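You operate a simulated robot arm through the tools that you are given. There is no shell and no other tool.

Carry out the task below with a simulated robot arm. There is one attempt and no reset: what you move stays moved.

Task
Free the yellow block, lay it beside the vice, clamp the green one.
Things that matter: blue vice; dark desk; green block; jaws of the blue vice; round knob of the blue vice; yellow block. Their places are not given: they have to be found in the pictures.

The check looks at the end state, three seconds after you hand in, the way a careful person would. Anything else that was tipped, shoved, dropped, spilled or broken makes it a failure.

Robot
A 6-joint arm with a two-finger parallel gripper, fixed in place. Base frame: the origin is at the foot of the arm, x ahead of it, y to its left, z up; the work surface is at about z = 0. Readings come in m, rad, newtons and seconds.
With the tool pointing down near the work surface it reaches from about 0.12 to 0.5 m from the base axis. Its first joint turns from -1.257 to 1.257 rad. Payload 0.65 kg.
Tool frame: the origin (TCP) lies between the finger pads and is the grasp point; the fingertips stand 0.025 m ahead of it; z points along the fingers, y is the line along which they close. Largest opening 0.076 m; finger width 0.018, thickness 0.01; the body of the gripper, 0.036 by 0.078 m, starts 0.045 m behind the TCP.
Orientation is told as [roll, pitch, yaw] about the base's x, y, z axes, in that order, counted from this pose: with the fingers straight down and closing along the base's y, the tool's x points along the base's -x, its y along +y and its z along -z.

Tools
- The arm moves only by the tool jog_arm. Its argument "rows" is a list of rows, each an object of numbers (a shift or turn left out is 0, a gripper value left out holds the last): "x", "y", "z": the shift along the tool's x, y, z in units of 30 mm (1.0 is 30 mm); "wx", "wy", "wz": the turn, a rotation vector about the tool's x, y, z in units of 8 degrees (1.0 is 8 degrees). In form: [{"x": .., "y": .., "z": .., "wx": .., "wy": .., "wz": ..}, ...]. A call has 1 to 20 rows; each row shifts and turns the commanded pose from where the row before left it, along the tool's axes as they then stand. "gripper" is the closure, from 0 (fully open) to 1 (shut), set as the call begins (left out, the last holds). A call with a number of a shift or a turn outside -1 to 1 is refused whole. Rows are played at 5 a second. More than 0.05 m and 0.15 rad between two rows, or a gripper value outside its range, and nothing of the call is played. Where a pose cannot be reached the arm comes as near as it can. A force on the tool above 40 N (or 10 N above the force at the start of the call, whichever is more), or a blocked arm, ends the call early, and 0.2 s more pass. Each finger travels about 0.108 m/s and halts on what it meets, pressing with about 31 N; the grip force reading is that of the motor and also rises with nothing between the fingers. The clock runs only during rows and for 0.2 s after the last one: add rows that do not move to give the fingers time. It gives the time, the measured TCP pose, the force on the tool (base axes), the opening and the grip force at its end, in the units of the frame above (readings bear some noise), with the torque about the TCP (base axes, N m) and any sound that the robot's microphone picked up.
- Cameras (640 x 400 px; columns grow to the right, rows downward): "scene" is fixed at [-0.0023, 0.258, 0.3945]; the picture's right is [-1.00, 0.02, 0.00], its down [0.02, 0.65, -0.76] and it looks along [-0.02, -0.76, -0.65] (base axes); focal length 214 px, centre (320, 200). "wrist" rides on the gripper at [0.058, 0.011, -0.081] in the tool frame; the picture's right is [-0.18, 0.98, 0.00], its down [-0.75, -0.14, -0.64] and it looks along [-0.63, -0.12, 0.77] (tool axes); focal length 243 px, centre (320, 200).
- get_image(camera): a new picture of that camera. No time passes.
- locate(camera, pixels): for up to 12 pixels [column, row] of the newest picture of that camera ("zoom" is the newest enlarged one), the place [x, y, z] in the base frame of the surface seen there, good to about 0.003 m. No time passes.
- enlarge(camera, box): a new picture of the part [left, top, right, bottom] of that camera's present view, enlarged. No time passes.
- hand_in(): hands the job in; it is judged then, once.

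Leave the gripper open and the arm clear of the work at the hand-in unless told otherwise.

The tools are called after ">>>" as a command line: name --argument value ..., lists and objects as JSON in quotes. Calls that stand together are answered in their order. jog_arm: Moves the arm, as the interface text tells. Its arguments: {"type":"object","properties":{"rows":{"type":"array"},"gripper":{"type":"number"}},"required":["rows"]} The other tools are called the same way: get_image (camera) takes a picture; locate (camera, pixels) gives the place of the surface under pixels of a picture; enlarge (camera, box) takes an enlarged picture of a part of a camera's view; hand_in () hands the job in.

At the start:

```text
time: 0.0
tool_pos: [0.2947, -0.146, 0.3069]
tool_rot: [0.001, -0.002, 0.0]
force: [0.3, 0.4, 0.2]
moment: [0.01, 0.02, -0.01]
finger_gap: 0.076
finger_force: 0.1
```

scene: 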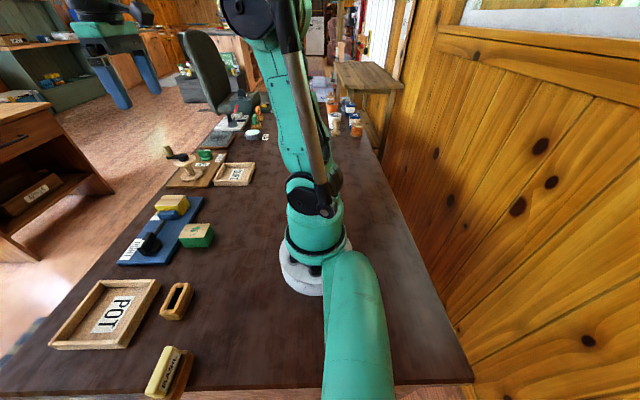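
wrist: 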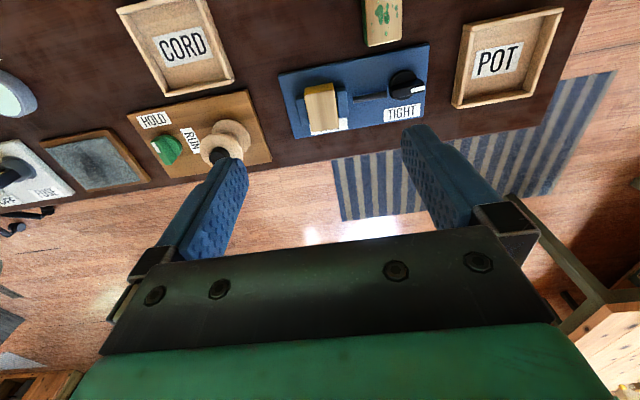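

I see the blue vice with the yellow block in its jaws (scene about 172,205), a black knob (scene 150,242) labelled TIGHT, and the green block at (196,235). I'll enlarge both views to see the details.

>>> enlarge --camera "scene" --box '[100, 180, 240, 280]'

>>> enlarge --camera "wrist" --box '[260, 0, 460, 150]'

```text
4.00 times, centred on (170, 230) of scene
```

zoom: 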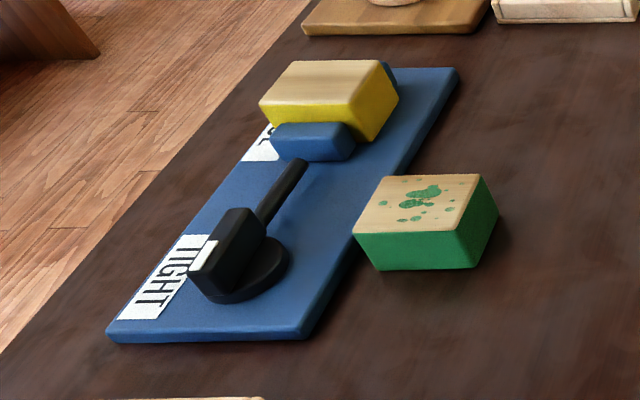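

```text
2.67 times, centred on (360, 75) of wrist
```

zoom: 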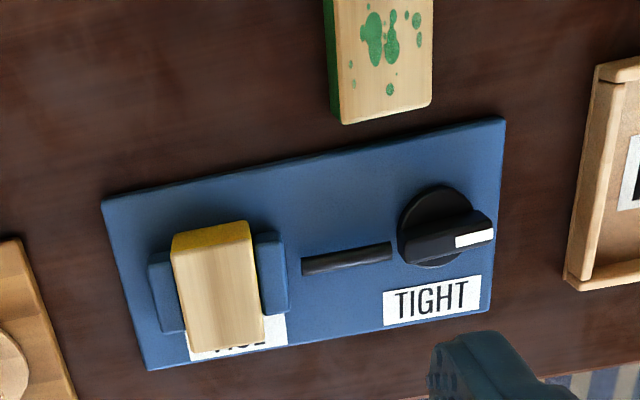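

The zoom on the wrist view shows it all from above. I'll read the block, jaw, knob and green block positions from it.

>>> locate --camera "zoom" --pixels '[[180, 250], [245, 240], [258, 335], [195, 345], [166, 300], [273, 275], [410, 220], [450, 240], [488, 235], [430, 196], [315, 264], [340, 118]]'

>>> locate --camera "wrist" --pixels '[[388, 42], [420, 38], [420, 5], [386, 5], [281, 75], [428, 45], [424, 117], [317, 136], [376, 85], [405, 78], [415, 88], [400, 115]]'

>>> locate --camera "scene" --pixels '[[186, 225], [218, 224], [217, 246], [193, 246], [220, 235], [178, 215], [180, 195], [149, 242], [146, 248], [165, 228], [196, 197], [170, 203]]'

```text
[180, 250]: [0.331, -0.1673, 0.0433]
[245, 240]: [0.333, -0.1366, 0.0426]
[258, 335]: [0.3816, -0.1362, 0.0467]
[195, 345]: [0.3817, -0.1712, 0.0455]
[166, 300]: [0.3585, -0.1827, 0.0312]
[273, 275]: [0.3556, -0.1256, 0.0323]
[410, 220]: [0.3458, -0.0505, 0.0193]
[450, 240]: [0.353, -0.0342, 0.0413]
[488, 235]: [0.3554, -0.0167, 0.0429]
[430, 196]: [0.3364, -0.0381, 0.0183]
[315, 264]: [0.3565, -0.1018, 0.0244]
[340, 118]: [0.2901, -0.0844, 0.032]
```

```text
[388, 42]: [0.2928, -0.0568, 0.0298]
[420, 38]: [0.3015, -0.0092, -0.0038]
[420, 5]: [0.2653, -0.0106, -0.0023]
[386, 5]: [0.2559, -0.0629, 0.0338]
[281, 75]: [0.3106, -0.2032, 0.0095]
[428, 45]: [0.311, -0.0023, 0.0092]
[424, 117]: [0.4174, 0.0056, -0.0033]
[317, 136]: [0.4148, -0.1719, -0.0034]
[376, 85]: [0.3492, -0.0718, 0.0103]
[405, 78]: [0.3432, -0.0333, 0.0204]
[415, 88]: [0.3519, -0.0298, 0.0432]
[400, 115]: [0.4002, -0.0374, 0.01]
```

```text
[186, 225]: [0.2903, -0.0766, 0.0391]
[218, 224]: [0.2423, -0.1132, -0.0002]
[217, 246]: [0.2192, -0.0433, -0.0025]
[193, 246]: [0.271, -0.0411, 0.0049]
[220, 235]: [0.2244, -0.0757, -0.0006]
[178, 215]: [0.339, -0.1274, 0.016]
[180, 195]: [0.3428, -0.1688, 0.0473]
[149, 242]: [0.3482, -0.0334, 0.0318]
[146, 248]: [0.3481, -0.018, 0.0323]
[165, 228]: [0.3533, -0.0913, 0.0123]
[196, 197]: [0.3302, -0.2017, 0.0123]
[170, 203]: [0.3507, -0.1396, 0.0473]
```

The vice axis runs along y. The knob is near (0.352, -0.033), the yellow block about x 0.33–0.39 and y -0.172 to -0.135. Next I'll zoom in on the knob with its label and on the green block.

>>> enlarge --camera "wrist" --box '[368, 50, 448, 130]'

>>> locate --camera "scene" --pixels '[[187, 225], [208, 225], [205, 237], [180, 237], [203, 243], [186, 243], [196, 231], [213, 232]]'

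>>> enlarge --camera "scene" --box '[130, 210, 190, 260]'

```text
5.00 times, centred on (408, 90) of wrist
```

zoom: 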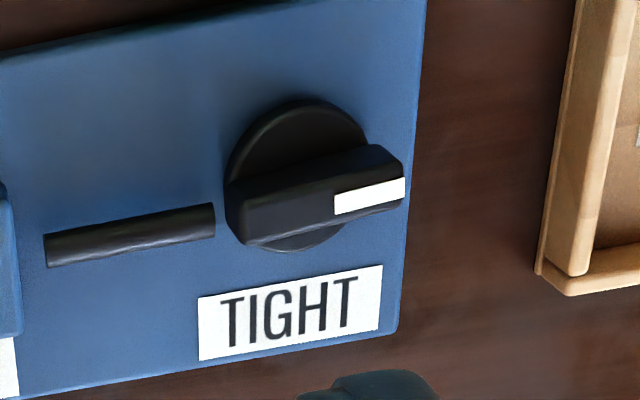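

```text
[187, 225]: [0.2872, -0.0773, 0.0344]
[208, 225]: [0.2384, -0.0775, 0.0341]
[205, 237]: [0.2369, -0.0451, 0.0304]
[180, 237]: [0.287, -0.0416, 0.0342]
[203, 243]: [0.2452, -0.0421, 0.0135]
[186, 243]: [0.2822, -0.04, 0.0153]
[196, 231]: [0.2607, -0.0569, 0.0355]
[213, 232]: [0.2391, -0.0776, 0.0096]
```

```text
8.00 times, centred on (160, 235) of scene
```

zoom: 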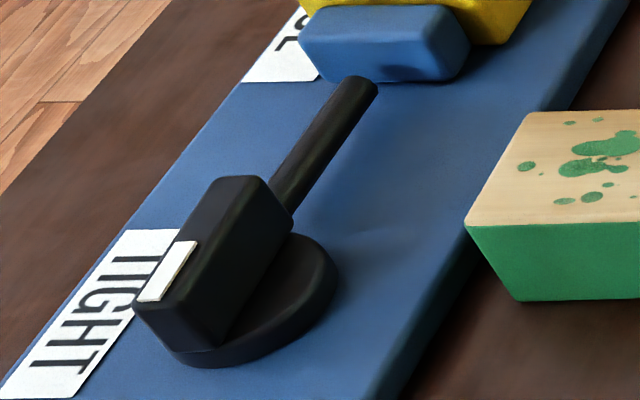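

The pointer bar lies along y, with its top at about z 0.043 over a disc at about z 0.02. I want an accurate centre for the knob, so I'll enlarge it again and read points on the bar and disc.

>>> enlarge --camera "wrist" --box '[368, 50, 448, 130]'

>>> locate --camera "zoom" --pixels '[[240, 190], [370, 152], [396, 172], [390, 190], [250, 205], [310, 185], [240, 150], [310, 105], [355, 130], [305, 245], [336, 208], [260, 238]]'

```text
5.00 times, centred on (408, 90) of wrist
```

zoom: 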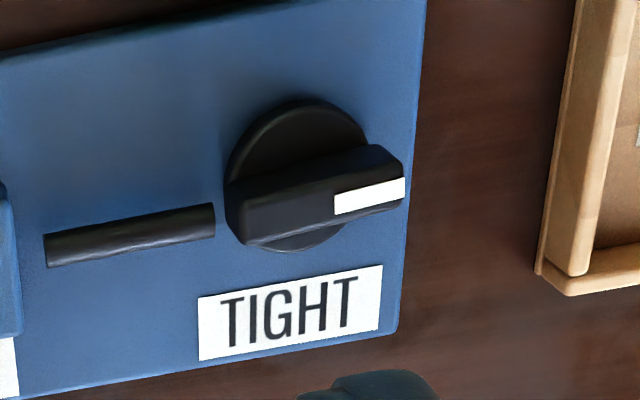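

```text
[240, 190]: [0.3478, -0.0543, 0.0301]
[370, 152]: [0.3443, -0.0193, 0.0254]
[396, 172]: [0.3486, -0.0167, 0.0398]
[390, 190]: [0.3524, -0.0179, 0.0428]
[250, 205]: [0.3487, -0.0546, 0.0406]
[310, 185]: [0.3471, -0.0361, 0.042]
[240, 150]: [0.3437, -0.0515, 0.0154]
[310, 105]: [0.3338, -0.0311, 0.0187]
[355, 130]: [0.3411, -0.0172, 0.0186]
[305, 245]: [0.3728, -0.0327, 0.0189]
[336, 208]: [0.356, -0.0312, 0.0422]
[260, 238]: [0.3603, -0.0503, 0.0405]
```

The knob centre reads (0.3535, -0.0355), with the bar along y, about 15 mm wide, and its top at z 0.042. I'll move above it at height, turn the tool so the fingers close along x (yaw -90°), and then come down to about z 0.13 to look.

>>> jog_arm --rows '[{"x": -0.49, "y": 0.921}, {"x": -0.49, "y": 0.921}, {"x": -0.49, "y": 0.921}, {"x": -0.49, "y": 0.921}, {"wz": 0.9375}, {"wz": 0.9375}, {"wz": 0.9375}, {"wz": 0.9375}, {"wz": 0.9375}, {"wz": 0.9375}, {"wz": 0.9375}, {"wz": 0.9375}, {"wz": 0.9375}, {"wz": 0.9375}, {"wz": 0.9375}, {"wz": 0.9375}, {}, {}]' --gripper 0

```text
time: 3.8
tool_pos: [0.3533, -0.0349, 0.3062]
tool_rot: [0.002, 0.0, -1.572]
force: [-0.4, 0.3, 0.3]
moment: [-0.03, -0.01, 0.0]
finger_gap: 0.076
finger_force: 0.1
```

The arm is above the knob at yaw -1.572. Now I'll come down about 0.17 m to z ≈ 0.136.

>>> jog_arm --rows '[{"z": 0.95}, {"z": 0.95}, {"z": 0.95}, {"z": 0.95}, {"z": 0.95}, {"z": 0.95}, {}, {}]'

>>> get_image --camera "wrist"

>>> get_image --camera "scene"

```text
time: 5.6
tool_pos: [0.3534, -0.0346, 0.136]
tool_rot: [0.002, 0.0, -1.57]
force: [-0.2, 0.5, -0.6]
moment: [0.02, 0.0, -0.05]
finger_gap: 0.076
finger_force: 0.0
```

```text
taken
```

wrist: 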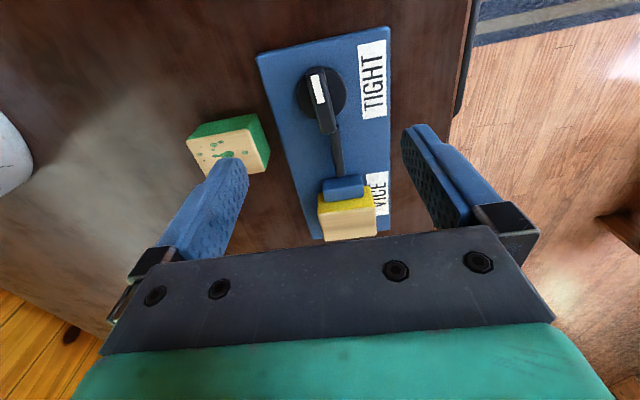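

```text
taken
```

scene: 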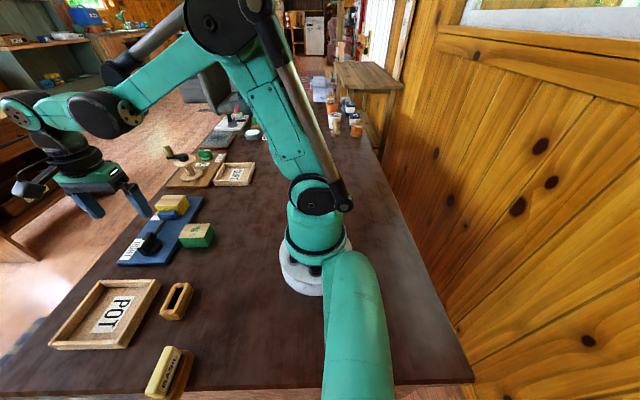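

The pointer bar appears from (312,72) to (328,133), near the point under the TCP (about 319,105). I'll zoom in and re-measure the bar.

>>> enlarge --camera "wrist" --box '[280, 50, 370, 150]'

```text
4.00 times, centred on (325, 100) of wrist
```

zoom: 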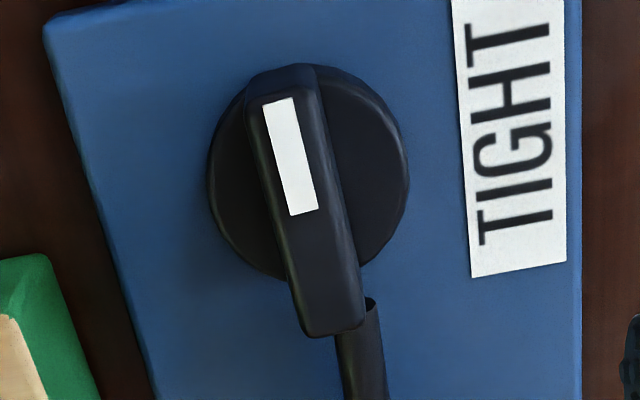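

>>> locate --camera "zoom" --pixels '[[256, 105], [305, 95], [345, 310], [305, 325], [270, 200], [320, 195], [300, 210], [214, 180], [402, 160], [250, 260], [370, 255], [360, 90]]'

```text
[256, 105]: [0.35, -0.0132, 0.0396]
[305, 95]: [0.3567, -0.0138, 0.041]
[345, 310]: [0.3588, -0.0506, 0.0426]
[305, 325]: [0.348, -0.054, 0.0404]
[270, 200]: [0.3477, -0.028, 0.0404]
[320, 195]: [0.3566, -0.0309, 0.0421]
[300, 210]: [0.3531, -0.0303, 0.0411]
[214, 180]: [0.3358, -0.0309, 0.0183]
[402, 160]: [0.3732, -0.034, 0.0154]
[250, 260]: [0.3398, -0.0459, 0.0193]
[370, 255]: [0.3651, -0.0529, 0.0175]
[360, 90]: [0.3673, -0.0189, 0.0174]
```

The bar centre is about (0.3535, -0.034), which matches the present TCP. I'll come down 88 mm to z ≈ 0.048, so the tips sit about 4 mm above the disc, with the fingers still open.

>>> jog_arm --rows '[{"z": 0.7}, {"z": 0.7}, {"z": 0.7}, {"z": 0.5}, {"z": 0.33}, {}, {}]'

>>> get_image --camera "wrist"

```text
time: 7.2
tool_pos: [0.354, -0.0348, 0.0474]
tool_rot: [0.002, 0.001, -1.57]
force: [0.4, 0.0, 0.8]
moment: [0.02, 0.01, 0.01]
finger_gap: 0.076
finger_force: 0.0
```

```text
taken
```

wrist: 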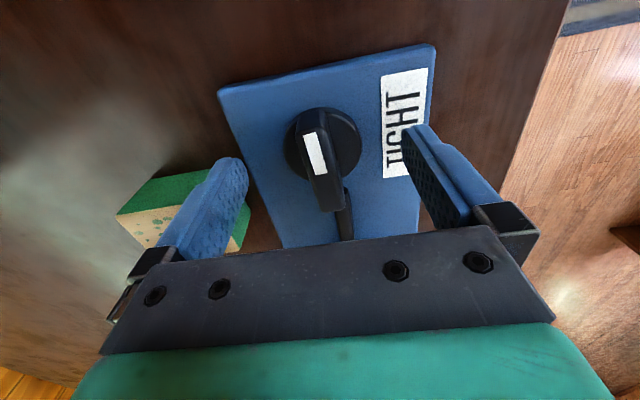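

The fingers straddle the bar and clear the green block, whose near face is at x ≈ 0.29 with the finger's outer side at about 0.306. I'll close on the bar.

>>> jog_arm --rows '[{}, {}, {}, {}]' --gripper 1

```text
time: 8.2
tool_pos: [0.3547, -0.0348, 0.0477]
tool_rot: [0.007, 0.003, -1.571]
force: [31.5, -5.5, -3.7]
moment: [-0.21, 0.11, -0.02]
finger_gap: 0.0128
finger_force: 32.8
```

The bar is gripped with a gap of 12.8 mm, but a side force of 31 N along +x shows the tool sits slightly off the bar's centre line. I'll ease it +x (tool +y) by 1.5 mm and read the force again.

>>> jog_arm --rows '[{"y": 0.03}, {"y": 0.02}, {}]'

```text
time: 9.0
tool_pos: [0.3553, -0.0348, 0.0478]
tool_rot: [0.0, 0.0, -1.571]
force: [10.3, -5.7, 4.5]
moment: [-0.67, -0.1, -0.01]
finger_gap: 0.0127
finger_force: 33.3
```

The side force fell to 10 N. I'll shift a little more and then try a small counterclockwise turn (base yaw +, so wz −) of about 12°, watching the torque.

>>> jog_arm --rows '[{"y": 0.02}, {}, {"wz": -0.5}, {"wz": -0.5}, {"wz": -0.5}, {}]'

>>> get_image --camera "wrist"

```text
time: 10.4
tool_pos: [0.3557, -0.0349, 0.0477]
tool_rot: [0.001, -0.001, -1.36]
force: [-21.1, -7.3, -5.0]
moment: [0.17, 0.37, 0.0]
finger_gap: 0.0129
finger_force: 32.7
```

```text
taken
```

wrist: 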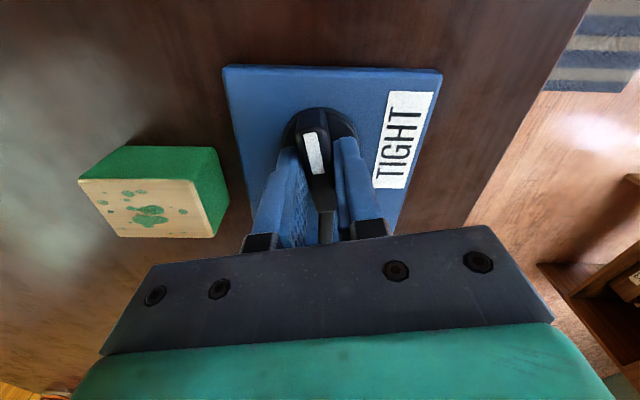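

The knob turned freely with the bar, counterclockwise, with no torque about z. I'll undo 0.3 mm of the side shift, turn on another 32° and check the jaws in the scene view.

>>> jog_arm --rows '[{"y": -0.012}, {"wz": -0.8}, {"wz": -0.8}, {"wz": -0.8}, {"wz": -0.8}, {"wz": -0.8}, {}]'

>>> enlarge --camera "scene" --box '[100, 180, 240, 280]'

>>> get_image --camera "wrist"

```text
time: 12.0
tool_pos: [0.3549, -0.0337, 0.0483]
tool_rot: [-0.001, -0.001, -0.8]
force: [-22.2, -15.0, -10.7]
moment: [-0.45, 0.11, -0.01]
finger_gap: 0.0131
finger_force: 33.3
```

```text
4.00 times, centred on (170, 230) of scene
```

zoom: 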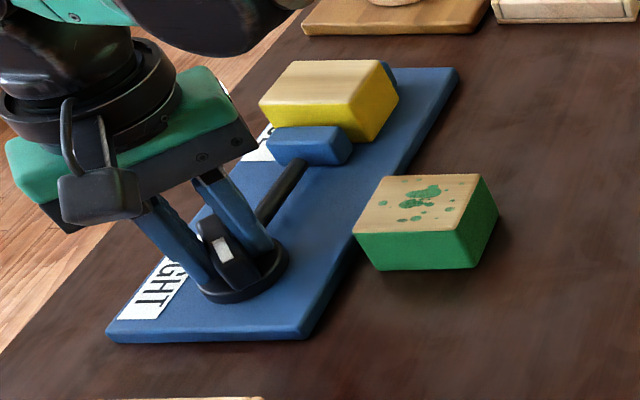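

```text
taken
```

wrist: 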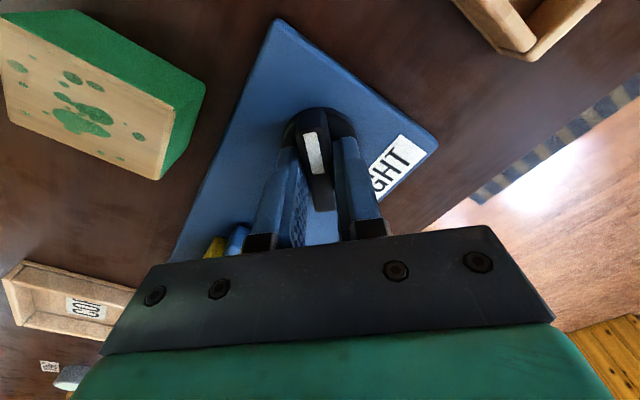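

The movable jaw has shifted slightly toward the knob, so counterclockwise loosens. I'll relieve the side force by 0.4 mm along tool -y and turn another 45°.

>>> jog_arm --rows '[{"y": -0.014}, {"wz": -0.8}, {"wz": -0.8}, {"wz": -0.8}, {"wz": -0.8}, {"wz": -0.8}, {"wz": -0.8}, {"wz": -0.8}, {}]'

>>> enlarge --camera "scene" --box '[100, 180, 240, 280]'

```text
time: 14.0
tool_pos: [0.3553, -0.036, 0.0488]
tool_rot: [0.0, 0.001, -0.018]
force: [-21.3, -9.0, -2.1]
moment: [-0.15, 0.35, 0.01]
finger_gap: 0.0125
finger_force: 33.2
```

```text
4.00 times, centred on (170, 230) of scene
```

zoom: 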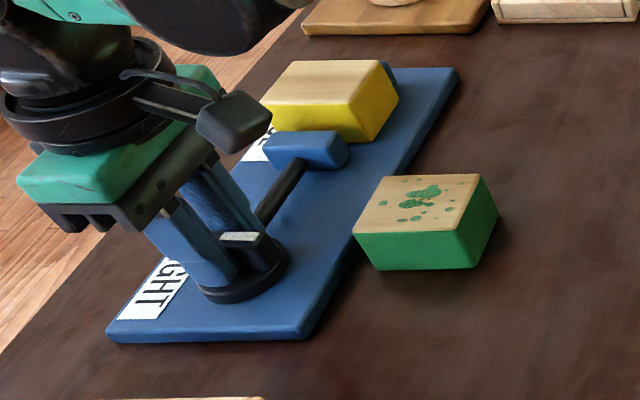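

After 90° the jaw has opened by about 4 mm, and the pointer now points to -x. I'll relieve the side force and turn another 90°.

>>> jog_arm --rows '[{"x": 0.013, "y": -0.005}, {"wz": -0.8}, {"wz": -0.8}, {"wz": -0.8}, {"wz": -0.8}, {"wz": -0.8}, {"wz": -0.8}, {"wz": -0.8}, {}]'

>>> enlarge --camera "scene" --box '[100, 180, 240, 280]'

```text
time: 16.0
tool_pos: [0.3561, -0.0345, 0.0478]
tool_rot: [0.0, -0.002, 0.756]
force: [1.6, 4.0, 11.7]
moment: [0.05, 0.27, -3.33]
finger_gap: 0.0323
finger_force: 45.5
```

```text
4.00 times, centred on (170, 230) of scene
```

zoom: 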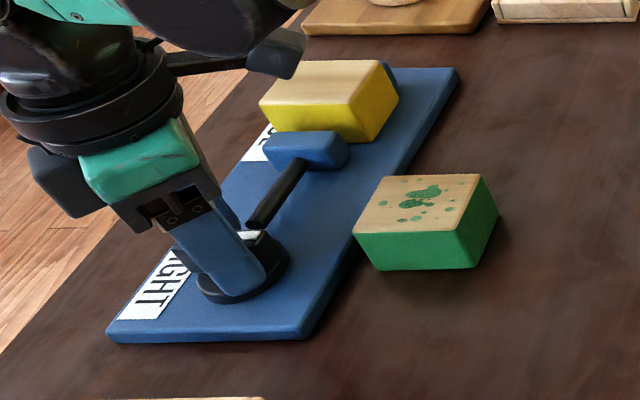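

The knob hit its stop at about 90°: moment -3.3 N m and the fingers pried open to 32 mm. The jaw is open as far as it goes on this turn. I'll open the fingers now to remove the load.

>>> jog_arm --rows '[{}, {}, {}]' --gripper 0

>>> get_image --camera "wrist"

```text
time: 16.8
tool_pos: [0.3545, -0.0347, 0.0474]
tool_rot: [-0.002, -0.001, 0.761]
force: [-0.4, -0.5, -0.5]
moment: [-0.03, 0.0, 0.04]
finger_gap: 0.0762
finger_force: 0.0
```

```text
taken
```

wrist: 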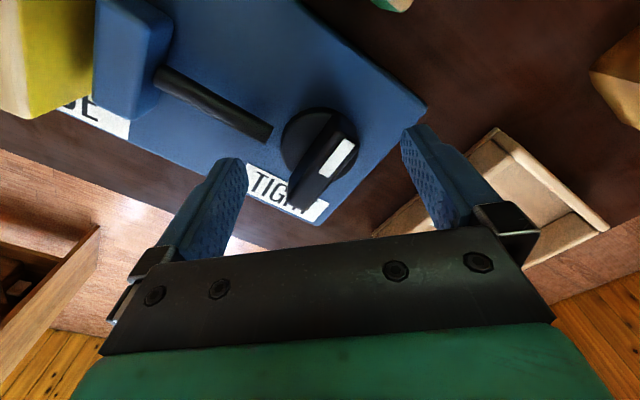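

The fingers are free, and the bar now lies along x. There's a visible gap between the movable jaw and the yellow block. I'll raise the arm by 120 mm, turn to yaw +90° so the fingers close along x, and look at the yellow block.

>>> jog_arm --rows '[{"z": -1}, {"z": -1}, {"z": -1}, {"z": -1}, {"wz": -0.967}, {"wz": -0.967}, {"wz": -0.967}, {"wz": -0.967}, {"wz": -0.967}, {"wz": -0.967}, {}, {}]'

>>> get_image --camera "wrist"

>>> enlarge --camera "scene" --box '[100, 180, 240, 280]'

```text
time: 19.4
tool_pos: [0.3541, -0.035, 0.1675]
tool_rot: [-0.002, 0.001, 1.572]
force: [-0.1, 0.0, 1.0]
moment: [-0.02, 0.04, -0.01]
finger_gap: 0.076
finger_force: 0.2
```

```text
taken
```

wrist: 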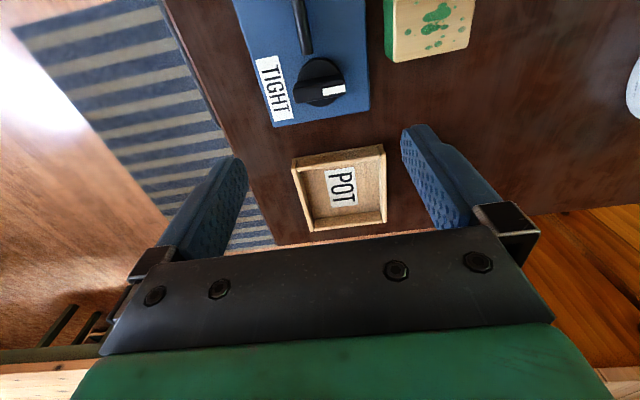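

```text
4.00 times, centred on (170, 230) of scene
```

zoom: 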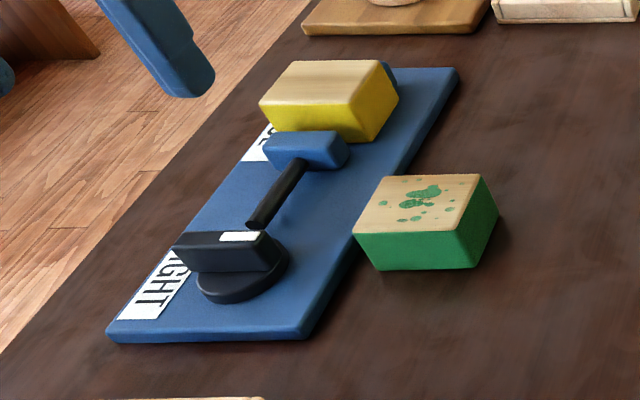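

The yellow block still sits in place. I'll move toward it (tool +x by 118 mm) at this height and look again.

>>> jog_arm --rows '[{"x": 0.983}, {"x": 0.983}, {"x": 0.983}, {"x": 0.983}, {}, {}]'

>>> get_image --camera "wrist"

>>> enlarge --camera "wrist" --box '[250, 60, 410, 160]'

```text
time: 20.8
tool_pos: [0.3538, -0.1536, 0.1679]
tool_rot: [-0.001, 0.001, 1.572]
force: [-0.1, -0.2, -0.6]
moment: [-0.01, 0.05, -0.02]
finger_gap: 0.076
finger_force: 0.1
```

```text
taken
```

wrist: 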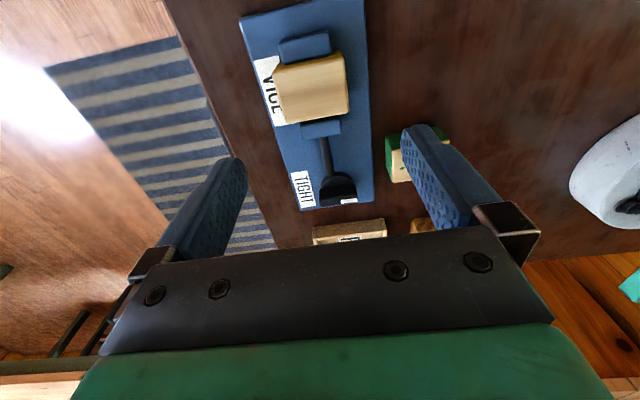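

```text
4.00 times, centred on (330, 110) of wrist
```

zoom: 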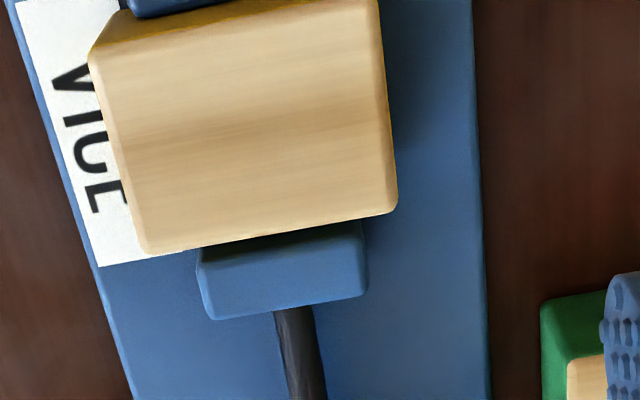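

Now I'll locate the yellow block's top face corners, the jaws and the plate.

>>> locate --camera "wrist" --pixels '[[276, 72], [341, 59], [346, 110], [286, 120], [312, 90], [281, 48], [327, 35], [303, 132], [338, 126], [320, 128], [342, 85], [279, 95]]'

>>> locate --camera "scene" --pixels '[[174, 196], [196, 196], [186, 207], [167, 206], [162, 218], [182, 218], [174, 213], [197, 199]]'

```text
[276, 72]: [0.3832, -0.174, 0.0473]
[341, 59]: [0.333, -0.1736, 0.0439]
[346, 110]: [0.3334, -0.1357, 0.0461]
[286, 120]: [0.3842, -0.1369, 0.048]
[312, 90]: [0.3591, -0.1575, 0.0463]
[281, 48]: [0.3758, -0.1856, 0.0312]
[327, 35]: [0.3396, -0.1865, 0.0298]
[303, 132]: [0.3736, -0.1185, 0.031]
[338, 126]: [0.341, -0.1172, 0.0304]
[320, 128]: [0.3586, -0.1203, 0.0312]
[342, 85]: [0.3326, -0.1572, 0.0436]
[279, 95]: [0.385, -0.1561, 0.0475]
```

```text
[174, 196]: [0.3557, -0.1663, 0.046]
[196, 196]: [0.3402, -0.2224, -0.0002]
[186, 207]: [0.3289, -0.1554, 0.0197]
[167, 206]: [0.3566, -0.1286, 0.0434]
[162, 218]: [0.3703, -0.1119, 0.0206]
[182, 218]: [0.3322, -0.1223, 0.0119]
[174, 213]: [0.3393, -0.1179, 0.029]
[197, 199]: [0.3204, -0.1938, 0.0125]
```

The yellow block is centred at about (0.358, -0.155), spans x 0.329–0.387, and its top is at z 0.046. I'll centre on it and come down to z ≈ 0.043 with open fingers.

>>> jog_arm --rows '[{"x": 0.05, "y": -0.14}, {"z": 0.9}, {"z": 0.9}, {"z": 0.9}, {"z": 0.7}, {"z": 0.45}, {"z": 0.3}, {}, {}]'

>>> get_image --camera "wrist"

>>> enlarge --camera "scene" --box '[100, 160, 240, 260]'

```text
time: 22.8
tool_pos: [0.3589, -0.1545, 0.0439]
tool_rot: [-0.002, 0.001, 1.572]
force: [0.5, 1.4, -0.3]
moment: [-0.01, -0.03, 0.0]
finger_gap: 0.0758
finger_force: 0.1
```

```text
taken
```

wrist: 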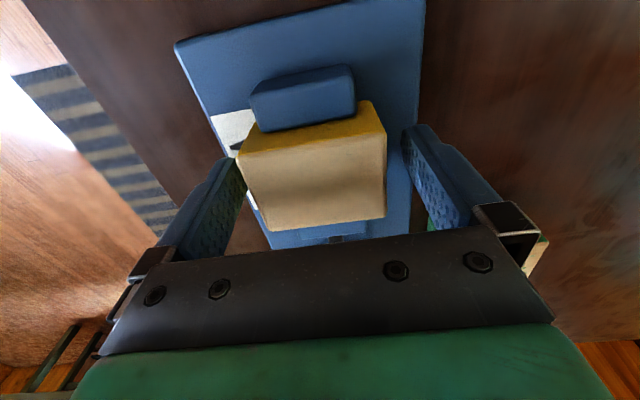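

```text
4.00 times, centred on (170, 210) of scene
```

zoom: 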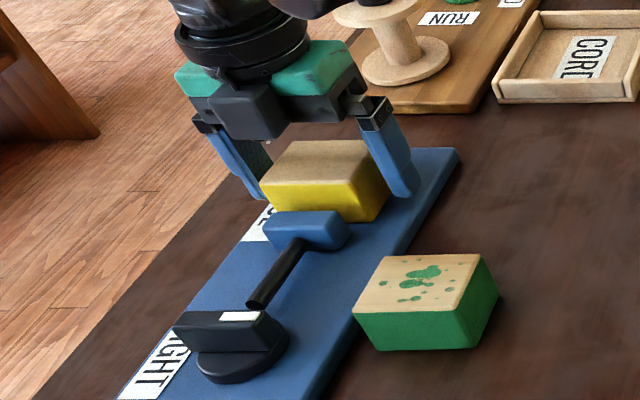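

The fingers straddle the block's two ends, clear of the jaws. I'll close on it.

>>> jog_arm --rows '[{}, {}, {}, {}]' --gripper 1

```text
time: 23.8
tool_pos: [0.359, -0.1551, 0.0439]
tool_rot: [-0.001, -0.001, 1.571]
force: [0.4, 0.7, 0.0]
moment: [0.02, 0.01, -0.01]
finger_gap: 0.0554
finger_force: 31.2
```

The block is gripped at 55.4 mm with a balanced force. I'll lift it straight up about 75 mm.

>>> jog_arm --rows '[{"z": -0.2}, {"z": -0.3}, {"z": -0.5}, {"z": -0.75}, {"z": -0.75}, {}]'

>>> get_image --camera "scene"

>>> get_image --camera "wrist"

```text
time: 25.2
tool_pos: [0.3587, -0.1552, 0.1192]
tool_rot: [-0.002, 0.0, 1.57]
force: [0.2, 0.2, 0.6]
moment: [0.04, 0.02, -0.01]
finger_gap: 0.0552
finger_force: 31.4
```

```text
taken
```

scene: 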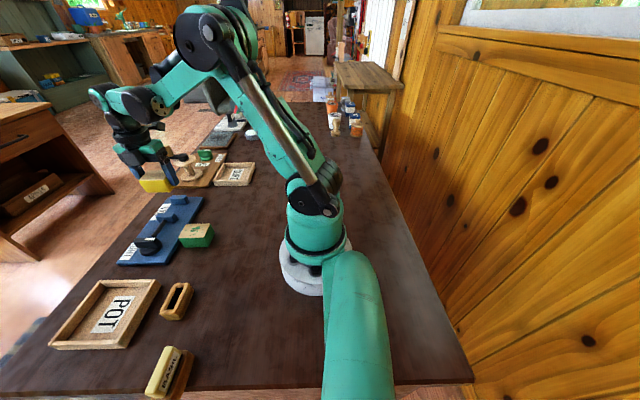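

```text
taken
```

wrist: 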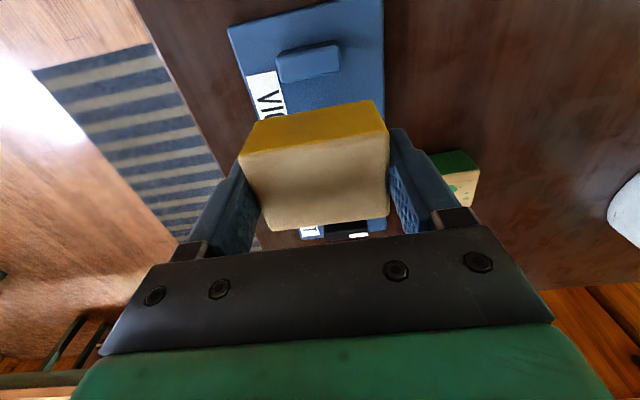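

The block is held and the vice is empty. For the drop spot I'm considering the bare desk at about (0.258, -0.155), on the base side of the vice. I'll check what's around it: plate edge, CORD tray and green block.

>>> locate --camera "scene" --pixels '[[214, 186], [252, 186], [205, 200], [220, 205], [232, 205], [215, 215], [203, 198], [208, 188], [194, 222]]'

>>> enlarge --camera "scene" --box '[130, 140, 290, 250]'

```text
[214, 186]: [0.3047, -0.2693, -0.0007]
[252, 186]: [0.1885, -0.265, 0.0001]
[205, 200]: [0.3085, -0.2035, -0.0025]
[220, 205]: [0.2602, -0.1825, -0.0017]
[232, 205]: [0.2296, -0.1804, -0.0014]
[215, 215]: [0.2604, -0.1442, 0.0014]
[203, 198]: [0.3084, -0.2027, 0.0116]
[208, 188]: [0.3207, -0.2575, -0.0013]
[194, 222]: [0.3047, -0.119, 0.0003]
```

```text
3.64 times, centred on (210, 195) of scene
```

zoom: 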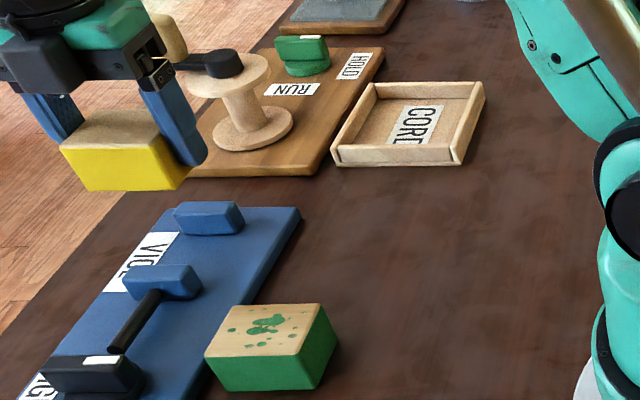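

The spot is clear. I'll carry the block to x ≈ 0.252 at this height, then lower toward the desk, stopping a little above it.

>>> jog_arm --rows '[{"y": 0.89}, {"y": 0.89}, {"y": 0.89}, {"y": 0.89}, {}, {"z": 0.8}, {"z": 0.8}, {"z": 0.6}, {"z": 0.4}, {}]'

>>> enlarge --camera "scene" --box '[130, 160, 270, 260]'

```text
time: 27.4
tool_pos: [0.2522, -0.155, 0.0402]
tool_rot: [-0.002, -0.001, 1.571]
force: [0.1, 0.3, 0.0]
moment: [-0.03, -0.01, 0.0]
finger_gap: 0.0551
finger_force: 30.8
```

```text
4.00 times, centred on (200, 210) of scene
```

zoom: 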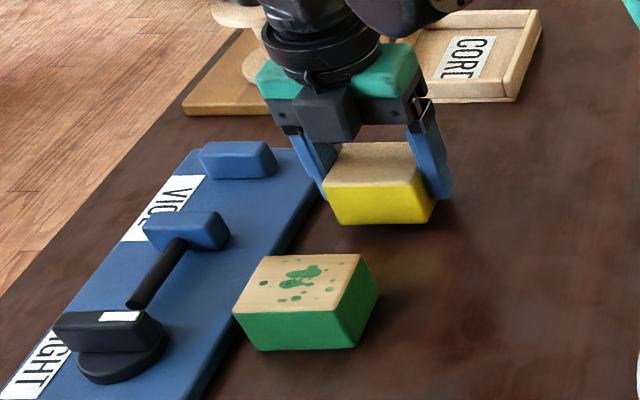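

The block hangs about 6 mm above the desk. I'll lower it in small steps until the force shows contact.

>>> jog_arm --rows '[{"z": 0.06}, {"z": 0.05}, {"z": 0.03}, {}]'

```text
time: 28.4
tool_pos: [0.2523, -0.1545, 0.0366]
tool_rot: [-0.002, -0.001, 1.57]
force: [-0.1, 0.5, -1.0]
moment: [0.01, -0.02, 0.03]
finger_gap: 0.0551
finger_force: 30.7
```

>>> jog_arm --rows '[{"z": 0.03}, {"z": 0.02}, {"z": 0.02}, {}]'

```text
time: 29.4
tool_pos: [0.2519, -0.1543, 0.0334]
tool_rot: [-0.003, 0.0, 1.572]
force: [0.3, 0.3, 0.6]
moment: [0.01, -0.02, -0.01]
finger_gap: 0.0551
finger_force: 31.0
```

There's no contact yet at TCP z 0.033, so I'll go on in 0.6 mm steps.

>>> jog_arm --rows '[{"z": 0.02}, {"z": 0.02}, {"z": 0.02}, {}]'

>>> enlarge --camera "scene" --box '[180, 180, 260, 240]'

```text
time: 30.4
tool_pos: [0.2522, -0.1556, 0.0315]
tool_rot: [-0.002, 0.0, 1.571]
force: [-1.2, -0.7, 5.0]
moment: [0.01, 0.12, 0.04]
finger_gap: 0.0552
finger_force: 30.8
```

```text
6.67 times, centred on (220, 210) of scene
```

zoom: 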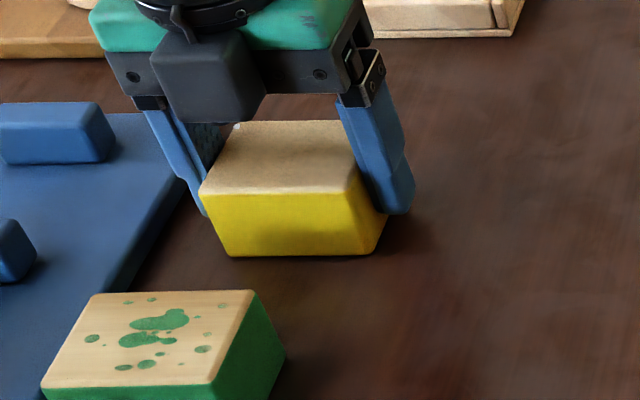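

A force of 5 N up means the block is resting on the desk. I'll open the fingers and then rise straight up.

>>> jog_arm --rows '[{}, {}, {}]' --gripper 0

>>> jog_arm --rows '[{"z": -0.4}, {"z": -0.8}, {"z": -1}, {"z": -1}, {}, {}]'

>>> get_image --camera "wrist"

>>> enlarge --camera "scene" --box '[120, 170, 260, 270]'

```text
time: 31.2
tool_pos: [0.2521, -0.1545, 0.0323]
tool_rot: [-0.002, 0.001, 1.571]
force: [0.8, -0.1, -0.5]
moment: [-0.02, 0.0, 0.0]
finger_gap: 0.0759
finger_force: 0.2
```

```text
time: 32.6
tool_pos: [0.2525, -0.1549, 0.1284]
tool_rot: [-0.003, 0.001, 1.571]
force: [-0.6, 0.4, 0.3]
moment: [0.0, -0.01, 0.0]
finger_gap: 0.076
finger_force: 0.2
```

```text
taken
```

wrist: 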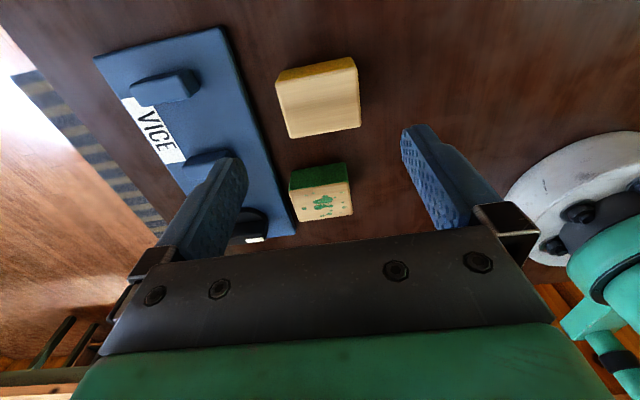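

```text
4.00 times, centred on (190, 220) of scene
```

zoom: 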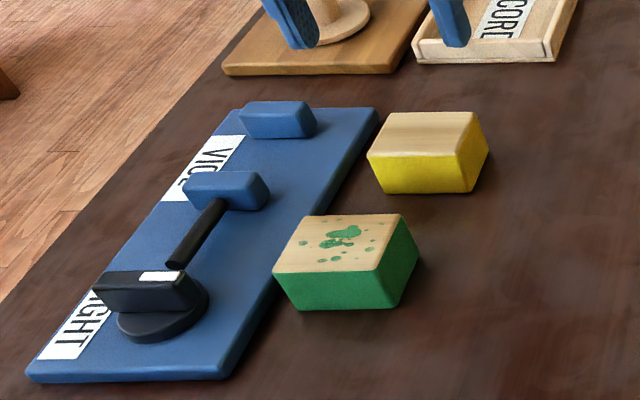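

The yellow block lies flat beside the vice. Next I'll move over the green block, toward about (0.263, -0.060), and look.

>>> jog_arm --rows '[{"x": -0.79, "y": -0.09}, {"x": -0.79, "y": -0.09}, {"x": -0.79, "y": -0.09}, {"x": -0.79, "y": -0.08}, {}, {}]'

>>> get_image --camera "wrist"

>>> locate --camera "scene" --pixels '[[187, 225], [208, 225], [205, 237], [180, 237], [192, 231]]'

```text
time: 34.0
tool_pos: [0.2618, -0.0599, 0.1283]
tool_rot: [-0.001, 0.0, 1.57]
force: [1.6, 0.0, -0.4]
moment: [0.01, 0.0, 0.0]
finger_gap: 0.0761
finger_force: 0.1
```

```text
taken
```

wrist: 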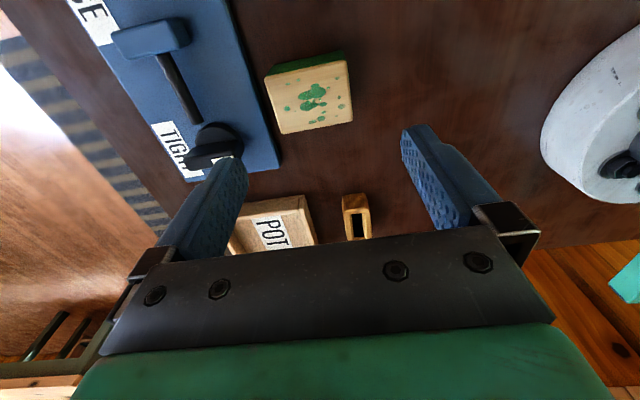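

```text
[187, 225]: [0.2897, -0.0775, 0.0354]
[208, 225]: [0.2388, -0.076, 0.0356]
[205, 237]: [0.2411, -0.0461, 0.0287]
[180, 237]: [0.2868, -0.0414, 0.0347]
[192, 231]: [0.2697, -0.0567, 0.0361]
```

>>> locate --camera "wrist" --pixels '[[266, 76], [346, 62], [351, 118], [282, 131], [310, 96], [300, 66], [275, 105], [349, 90], [318, 125], [277, 166], [240, 90]]'

>>> enlarge --camera "wrist" --box '[240, 40, 380, 140]'

```text
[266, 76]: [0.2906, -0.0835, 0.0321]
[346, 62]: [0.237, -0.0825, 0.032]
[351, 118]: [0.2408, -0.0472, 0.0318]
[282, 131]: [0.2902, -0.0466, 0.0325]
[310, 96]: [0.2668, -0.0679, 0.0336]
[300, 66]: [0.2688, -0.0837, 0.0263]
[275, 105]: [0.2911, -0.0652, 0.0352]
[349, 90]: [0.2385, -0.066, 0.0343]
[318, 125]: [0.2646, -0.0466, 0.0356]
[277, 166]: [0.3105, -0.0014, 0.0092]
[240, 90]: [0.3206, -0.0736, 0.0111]
```

```text
4.00 times, centred on (310, 90) of wrist
```

zoom: 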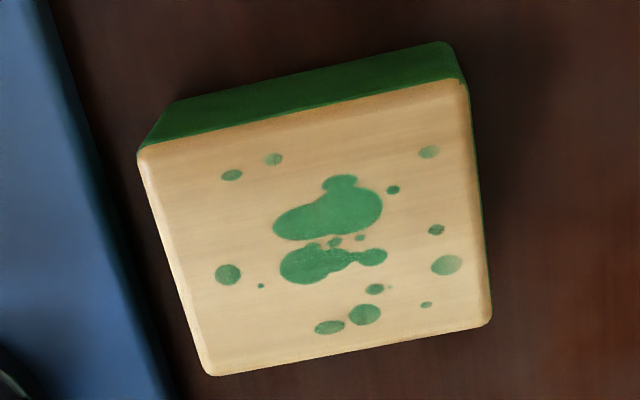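

The green block is centred at about (0.2645, -0.0635), aligned with the axes, its top at z 0.035. One open finger will come near the plate edge (x 0.31, z 0.01), so I'll stop at TCP z 0.040, with the tips at 0.015. I'll centre and come down.

>>> jog_arm --rows '[{"x": 0.12, "y": -0.09}, {"z": 0.8}, {"z": 0.8}, {"z": 0.7}, {"z": 0.4}, {"z": 0.24}, {}, {}]'

>>> get_image --camera "wrist"

>>> enlarge --camera "scene" --box '[120, 170, 260, 270]'

```text
time: 35.8
tool_pos: [0.2653, -0.0645, 0.0409]
tool_rot: [-0.002, -0.001, 1.57]
force: [0.3, 0.2, 0.0]
moment: [0.0, -0.01, 0.03]
finger_gap: 0.0757
finger_force: 0.0
```

```text
taken
```

wrist: 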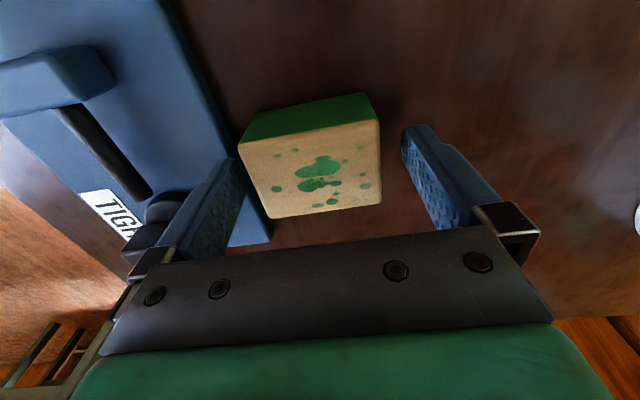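

```text
4.00 times, centred on (190, 220) of scene
```

zoom: 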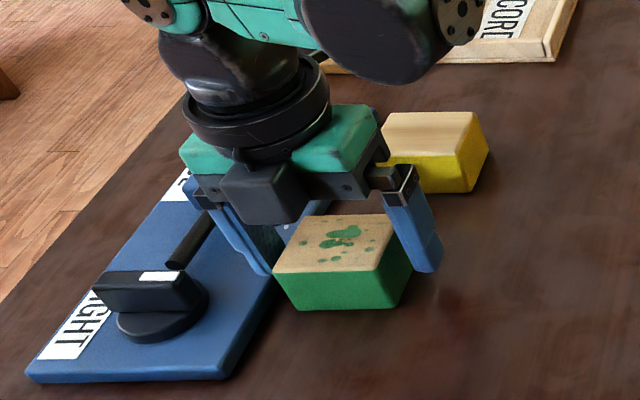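

The fingers straddle the block with clearance on both sides. I'll close.

>>> jog_arm --rows '[{}, {}, {}, {}]' --gripper 1

>>> jog_arm --rows '[{"z": -0.2}, {"z": -0.4}, {"z": -0.7}, {"z": -0.7}, {"z": -0.7}, {}]'

>>> get_image --camera "wrist"

>>> get_image --camera "scene"

```text
time: 36.8
tool_pos: [0.2653, -0.0641, 0.0393]
tool_rot: [-0.001, 0.0, 1.57]
force: [-0.5, -0.1, -0.5]
moment: [-0.02, 0.0, -0.03]
finger_gap: 0.055
finger_force: 31.1
```

```text
time: 38.2
tool_pos: [0.2657, -0.064, 0.1204]
tool_rot: [-0.003, 0.001, 1.572]
force: [0.1, 0.2, -0.9]
moment: [0.02, 0.01, 0.01]
finger_gap: 0.0551
finger_force: 31.6
```

```text
taken
```

wrist: 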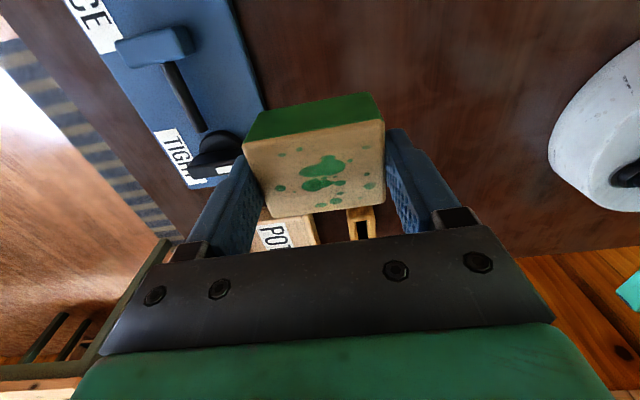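

```text
taken
```

scene: 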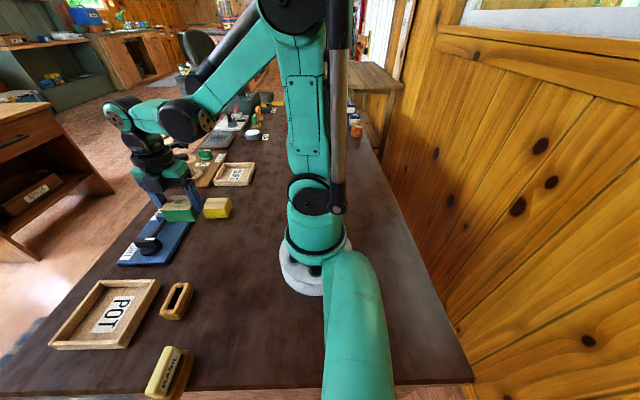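

The green block is held level. I'll raise it to about z 0.2 and carry it over the vice at (0.3575, -0.153). Then I can measure the empty jaw gap from the scene view before lowering.

>>> jog_arm --rows '[{"z": -0.9}, {"z": -0.9}, {"z": -0.87}, {"x": 0.742, "y": -0.7675}, {"x": 0.742, "y": -0.7675}, {"x": 0.742, "y": -0.7675}, {"x": 0.742, "y": -0.7675}, {}, {}]'

>>> enlarge --camera "scene" --box '[135, 180, 215, 240]'

>>> get_image --camera "wrist"

```text
time: 40.2
tool_pos: [0.3577, -0.1533, 0.2008]
tool_rot: [-0.002, 0.0, 1.571]
force: [0.3, 0.7, -1.0]
moment: [0.0, -0.03, -0.02]
finger_gap: 0.0555
finger_force: 30.6
```

```text
6.67 times, centred on (175, 210) of scene
```

zoom: 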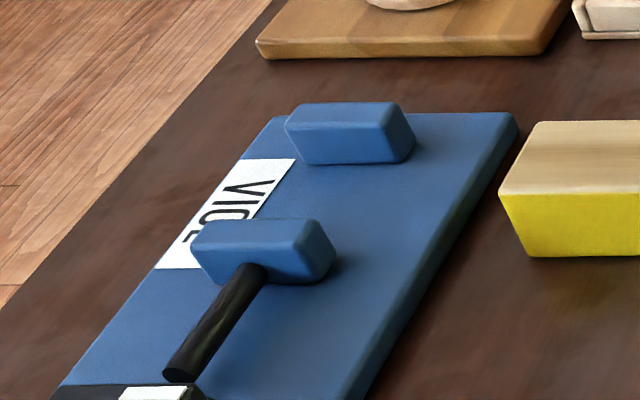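

```text
taken
```

wrist: 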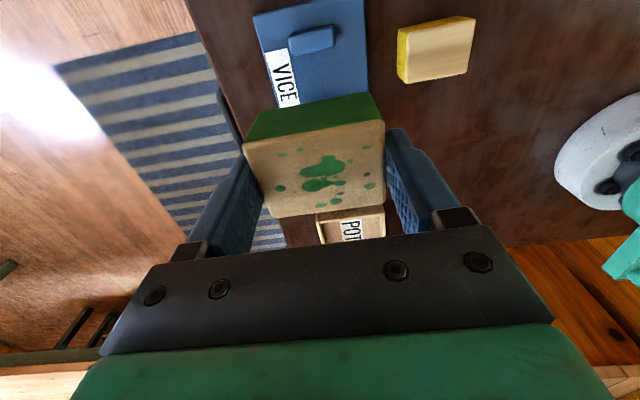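

The empty jaws are in clear view. I'll locate the fixed jaw's front face, the movable jaw's top edges and the yellow block for reference.

>>> locate --camera "zoom" --pixels '[[320, 145], [380, 145], [350, 158], [350, 125], [340, 106], [395, 108], [215, 224], [255, 224], [300, 224], [270, 240], [220, 262], [300, 270]]'

>>> locate --camera "wrist" --pixels '[[293, 41], [330, 31], [293, 48], [331, 44], [312, 52], [405, 60], [440, 45], [312, 40]]'

```text
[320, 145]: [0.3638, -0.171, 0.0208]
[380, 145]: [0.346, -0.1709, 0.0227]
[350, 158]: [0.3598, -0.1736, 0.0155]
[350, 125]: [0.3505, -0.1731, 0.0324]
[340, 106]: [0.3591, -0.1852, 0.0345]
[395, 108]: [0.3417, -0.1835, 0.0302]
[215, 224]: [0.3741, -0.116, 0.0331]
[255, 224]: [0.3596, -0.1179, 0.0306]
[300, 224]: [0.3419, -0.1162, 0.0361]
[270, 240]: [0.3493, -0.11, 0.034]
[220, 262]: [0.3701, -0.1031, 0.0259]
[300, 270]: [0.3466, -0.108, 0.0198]
```

```text
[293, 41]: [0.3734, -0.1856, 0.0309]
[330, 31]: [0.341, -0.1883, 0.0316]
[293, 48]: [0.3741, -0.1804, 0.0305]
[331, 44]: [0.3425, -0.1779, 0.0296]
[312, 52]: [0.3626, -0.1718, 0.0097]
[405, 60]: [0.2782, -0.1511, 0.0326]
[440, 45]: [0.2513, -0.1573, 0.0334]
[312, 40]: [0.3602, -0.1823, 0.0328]
```

The fixed jaw's face is at y ≈ -0.172 and the movable jaw's inner edge at about -0.120, a gap of roughly 51 mm for a block about 38 mm wide. I'll set the block at y ≈ -0.150 and lower to about 6 mm above the plate.

>>> jog_arm --rows '[{"x": -0.11}, {"z": 0.9}, {"z": 0.9}, {"z": 0.9}, {"z": 0.9}, {"z": 0.6}, {"z": 0.35}, {"z": 0.2}, {}, {}]'

>>> get_image --camera "wrist"

>>> enlarge --camera "scene" --box '[135, 170, 215, 230]'

```text
time: 42.4
tool_pos: [0.3577, -0.1495, 0.0595]
tool_rot: [-0.001, 0.001, 1.571]
force: [-0.7, 0.2, -0.1]
moment: [0.01, 0.01, -0.03]
finger_gap: 0.0552
finger_force: 31.1
```

```text
taken
```

wrist: 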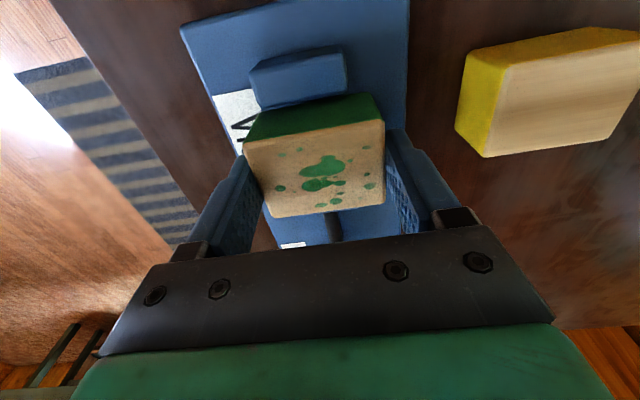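

```text
6.67 times, centred on (175, 200) of scene
```

zoom: 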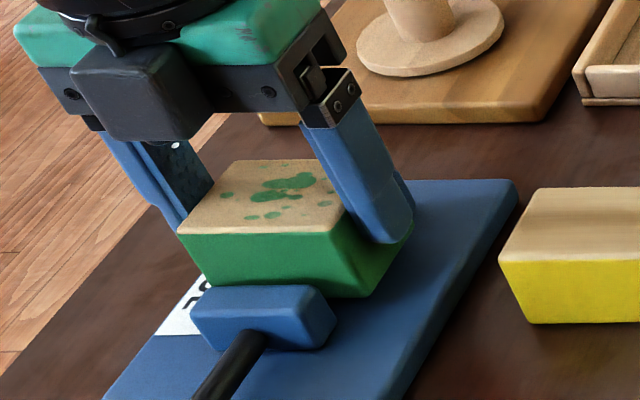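

The block is between the jaws with visible gaps on both sides. I'll lower it in small steps until it touches the plate.

>>> jog_arm --rows '[{"z": 0.06}, {"z": 0.06}, {"z": 0.04}, {"z": 0.03}, {}]'

```text
time: 43.6
tool_pos: [0.3567, -0.1493, 0.0527]
tool_rot: [-0.002, 0.0, 1.572]
force: [-0.1, -0.2, 0.1]
moment: [0.01, -0.01, 0.02]
finger_gap: 0.0554
finger_force: 31.0
```

>>> jog_arm --rows '[{"z": 0.02}, {"z": 0.02}, {"z": 0.02}, {}]'

```text
time: 44.6
tool_pos: [0.3581, -0.15, 0.0515]
tool_rot: [-0.003, -0.001, 1.57]
force: [-0.2, -0.5, 11.8]
moment: [-0.04, 0.11, 0.03]
finger_gap: 0.0551
finger_force: 31.1
```

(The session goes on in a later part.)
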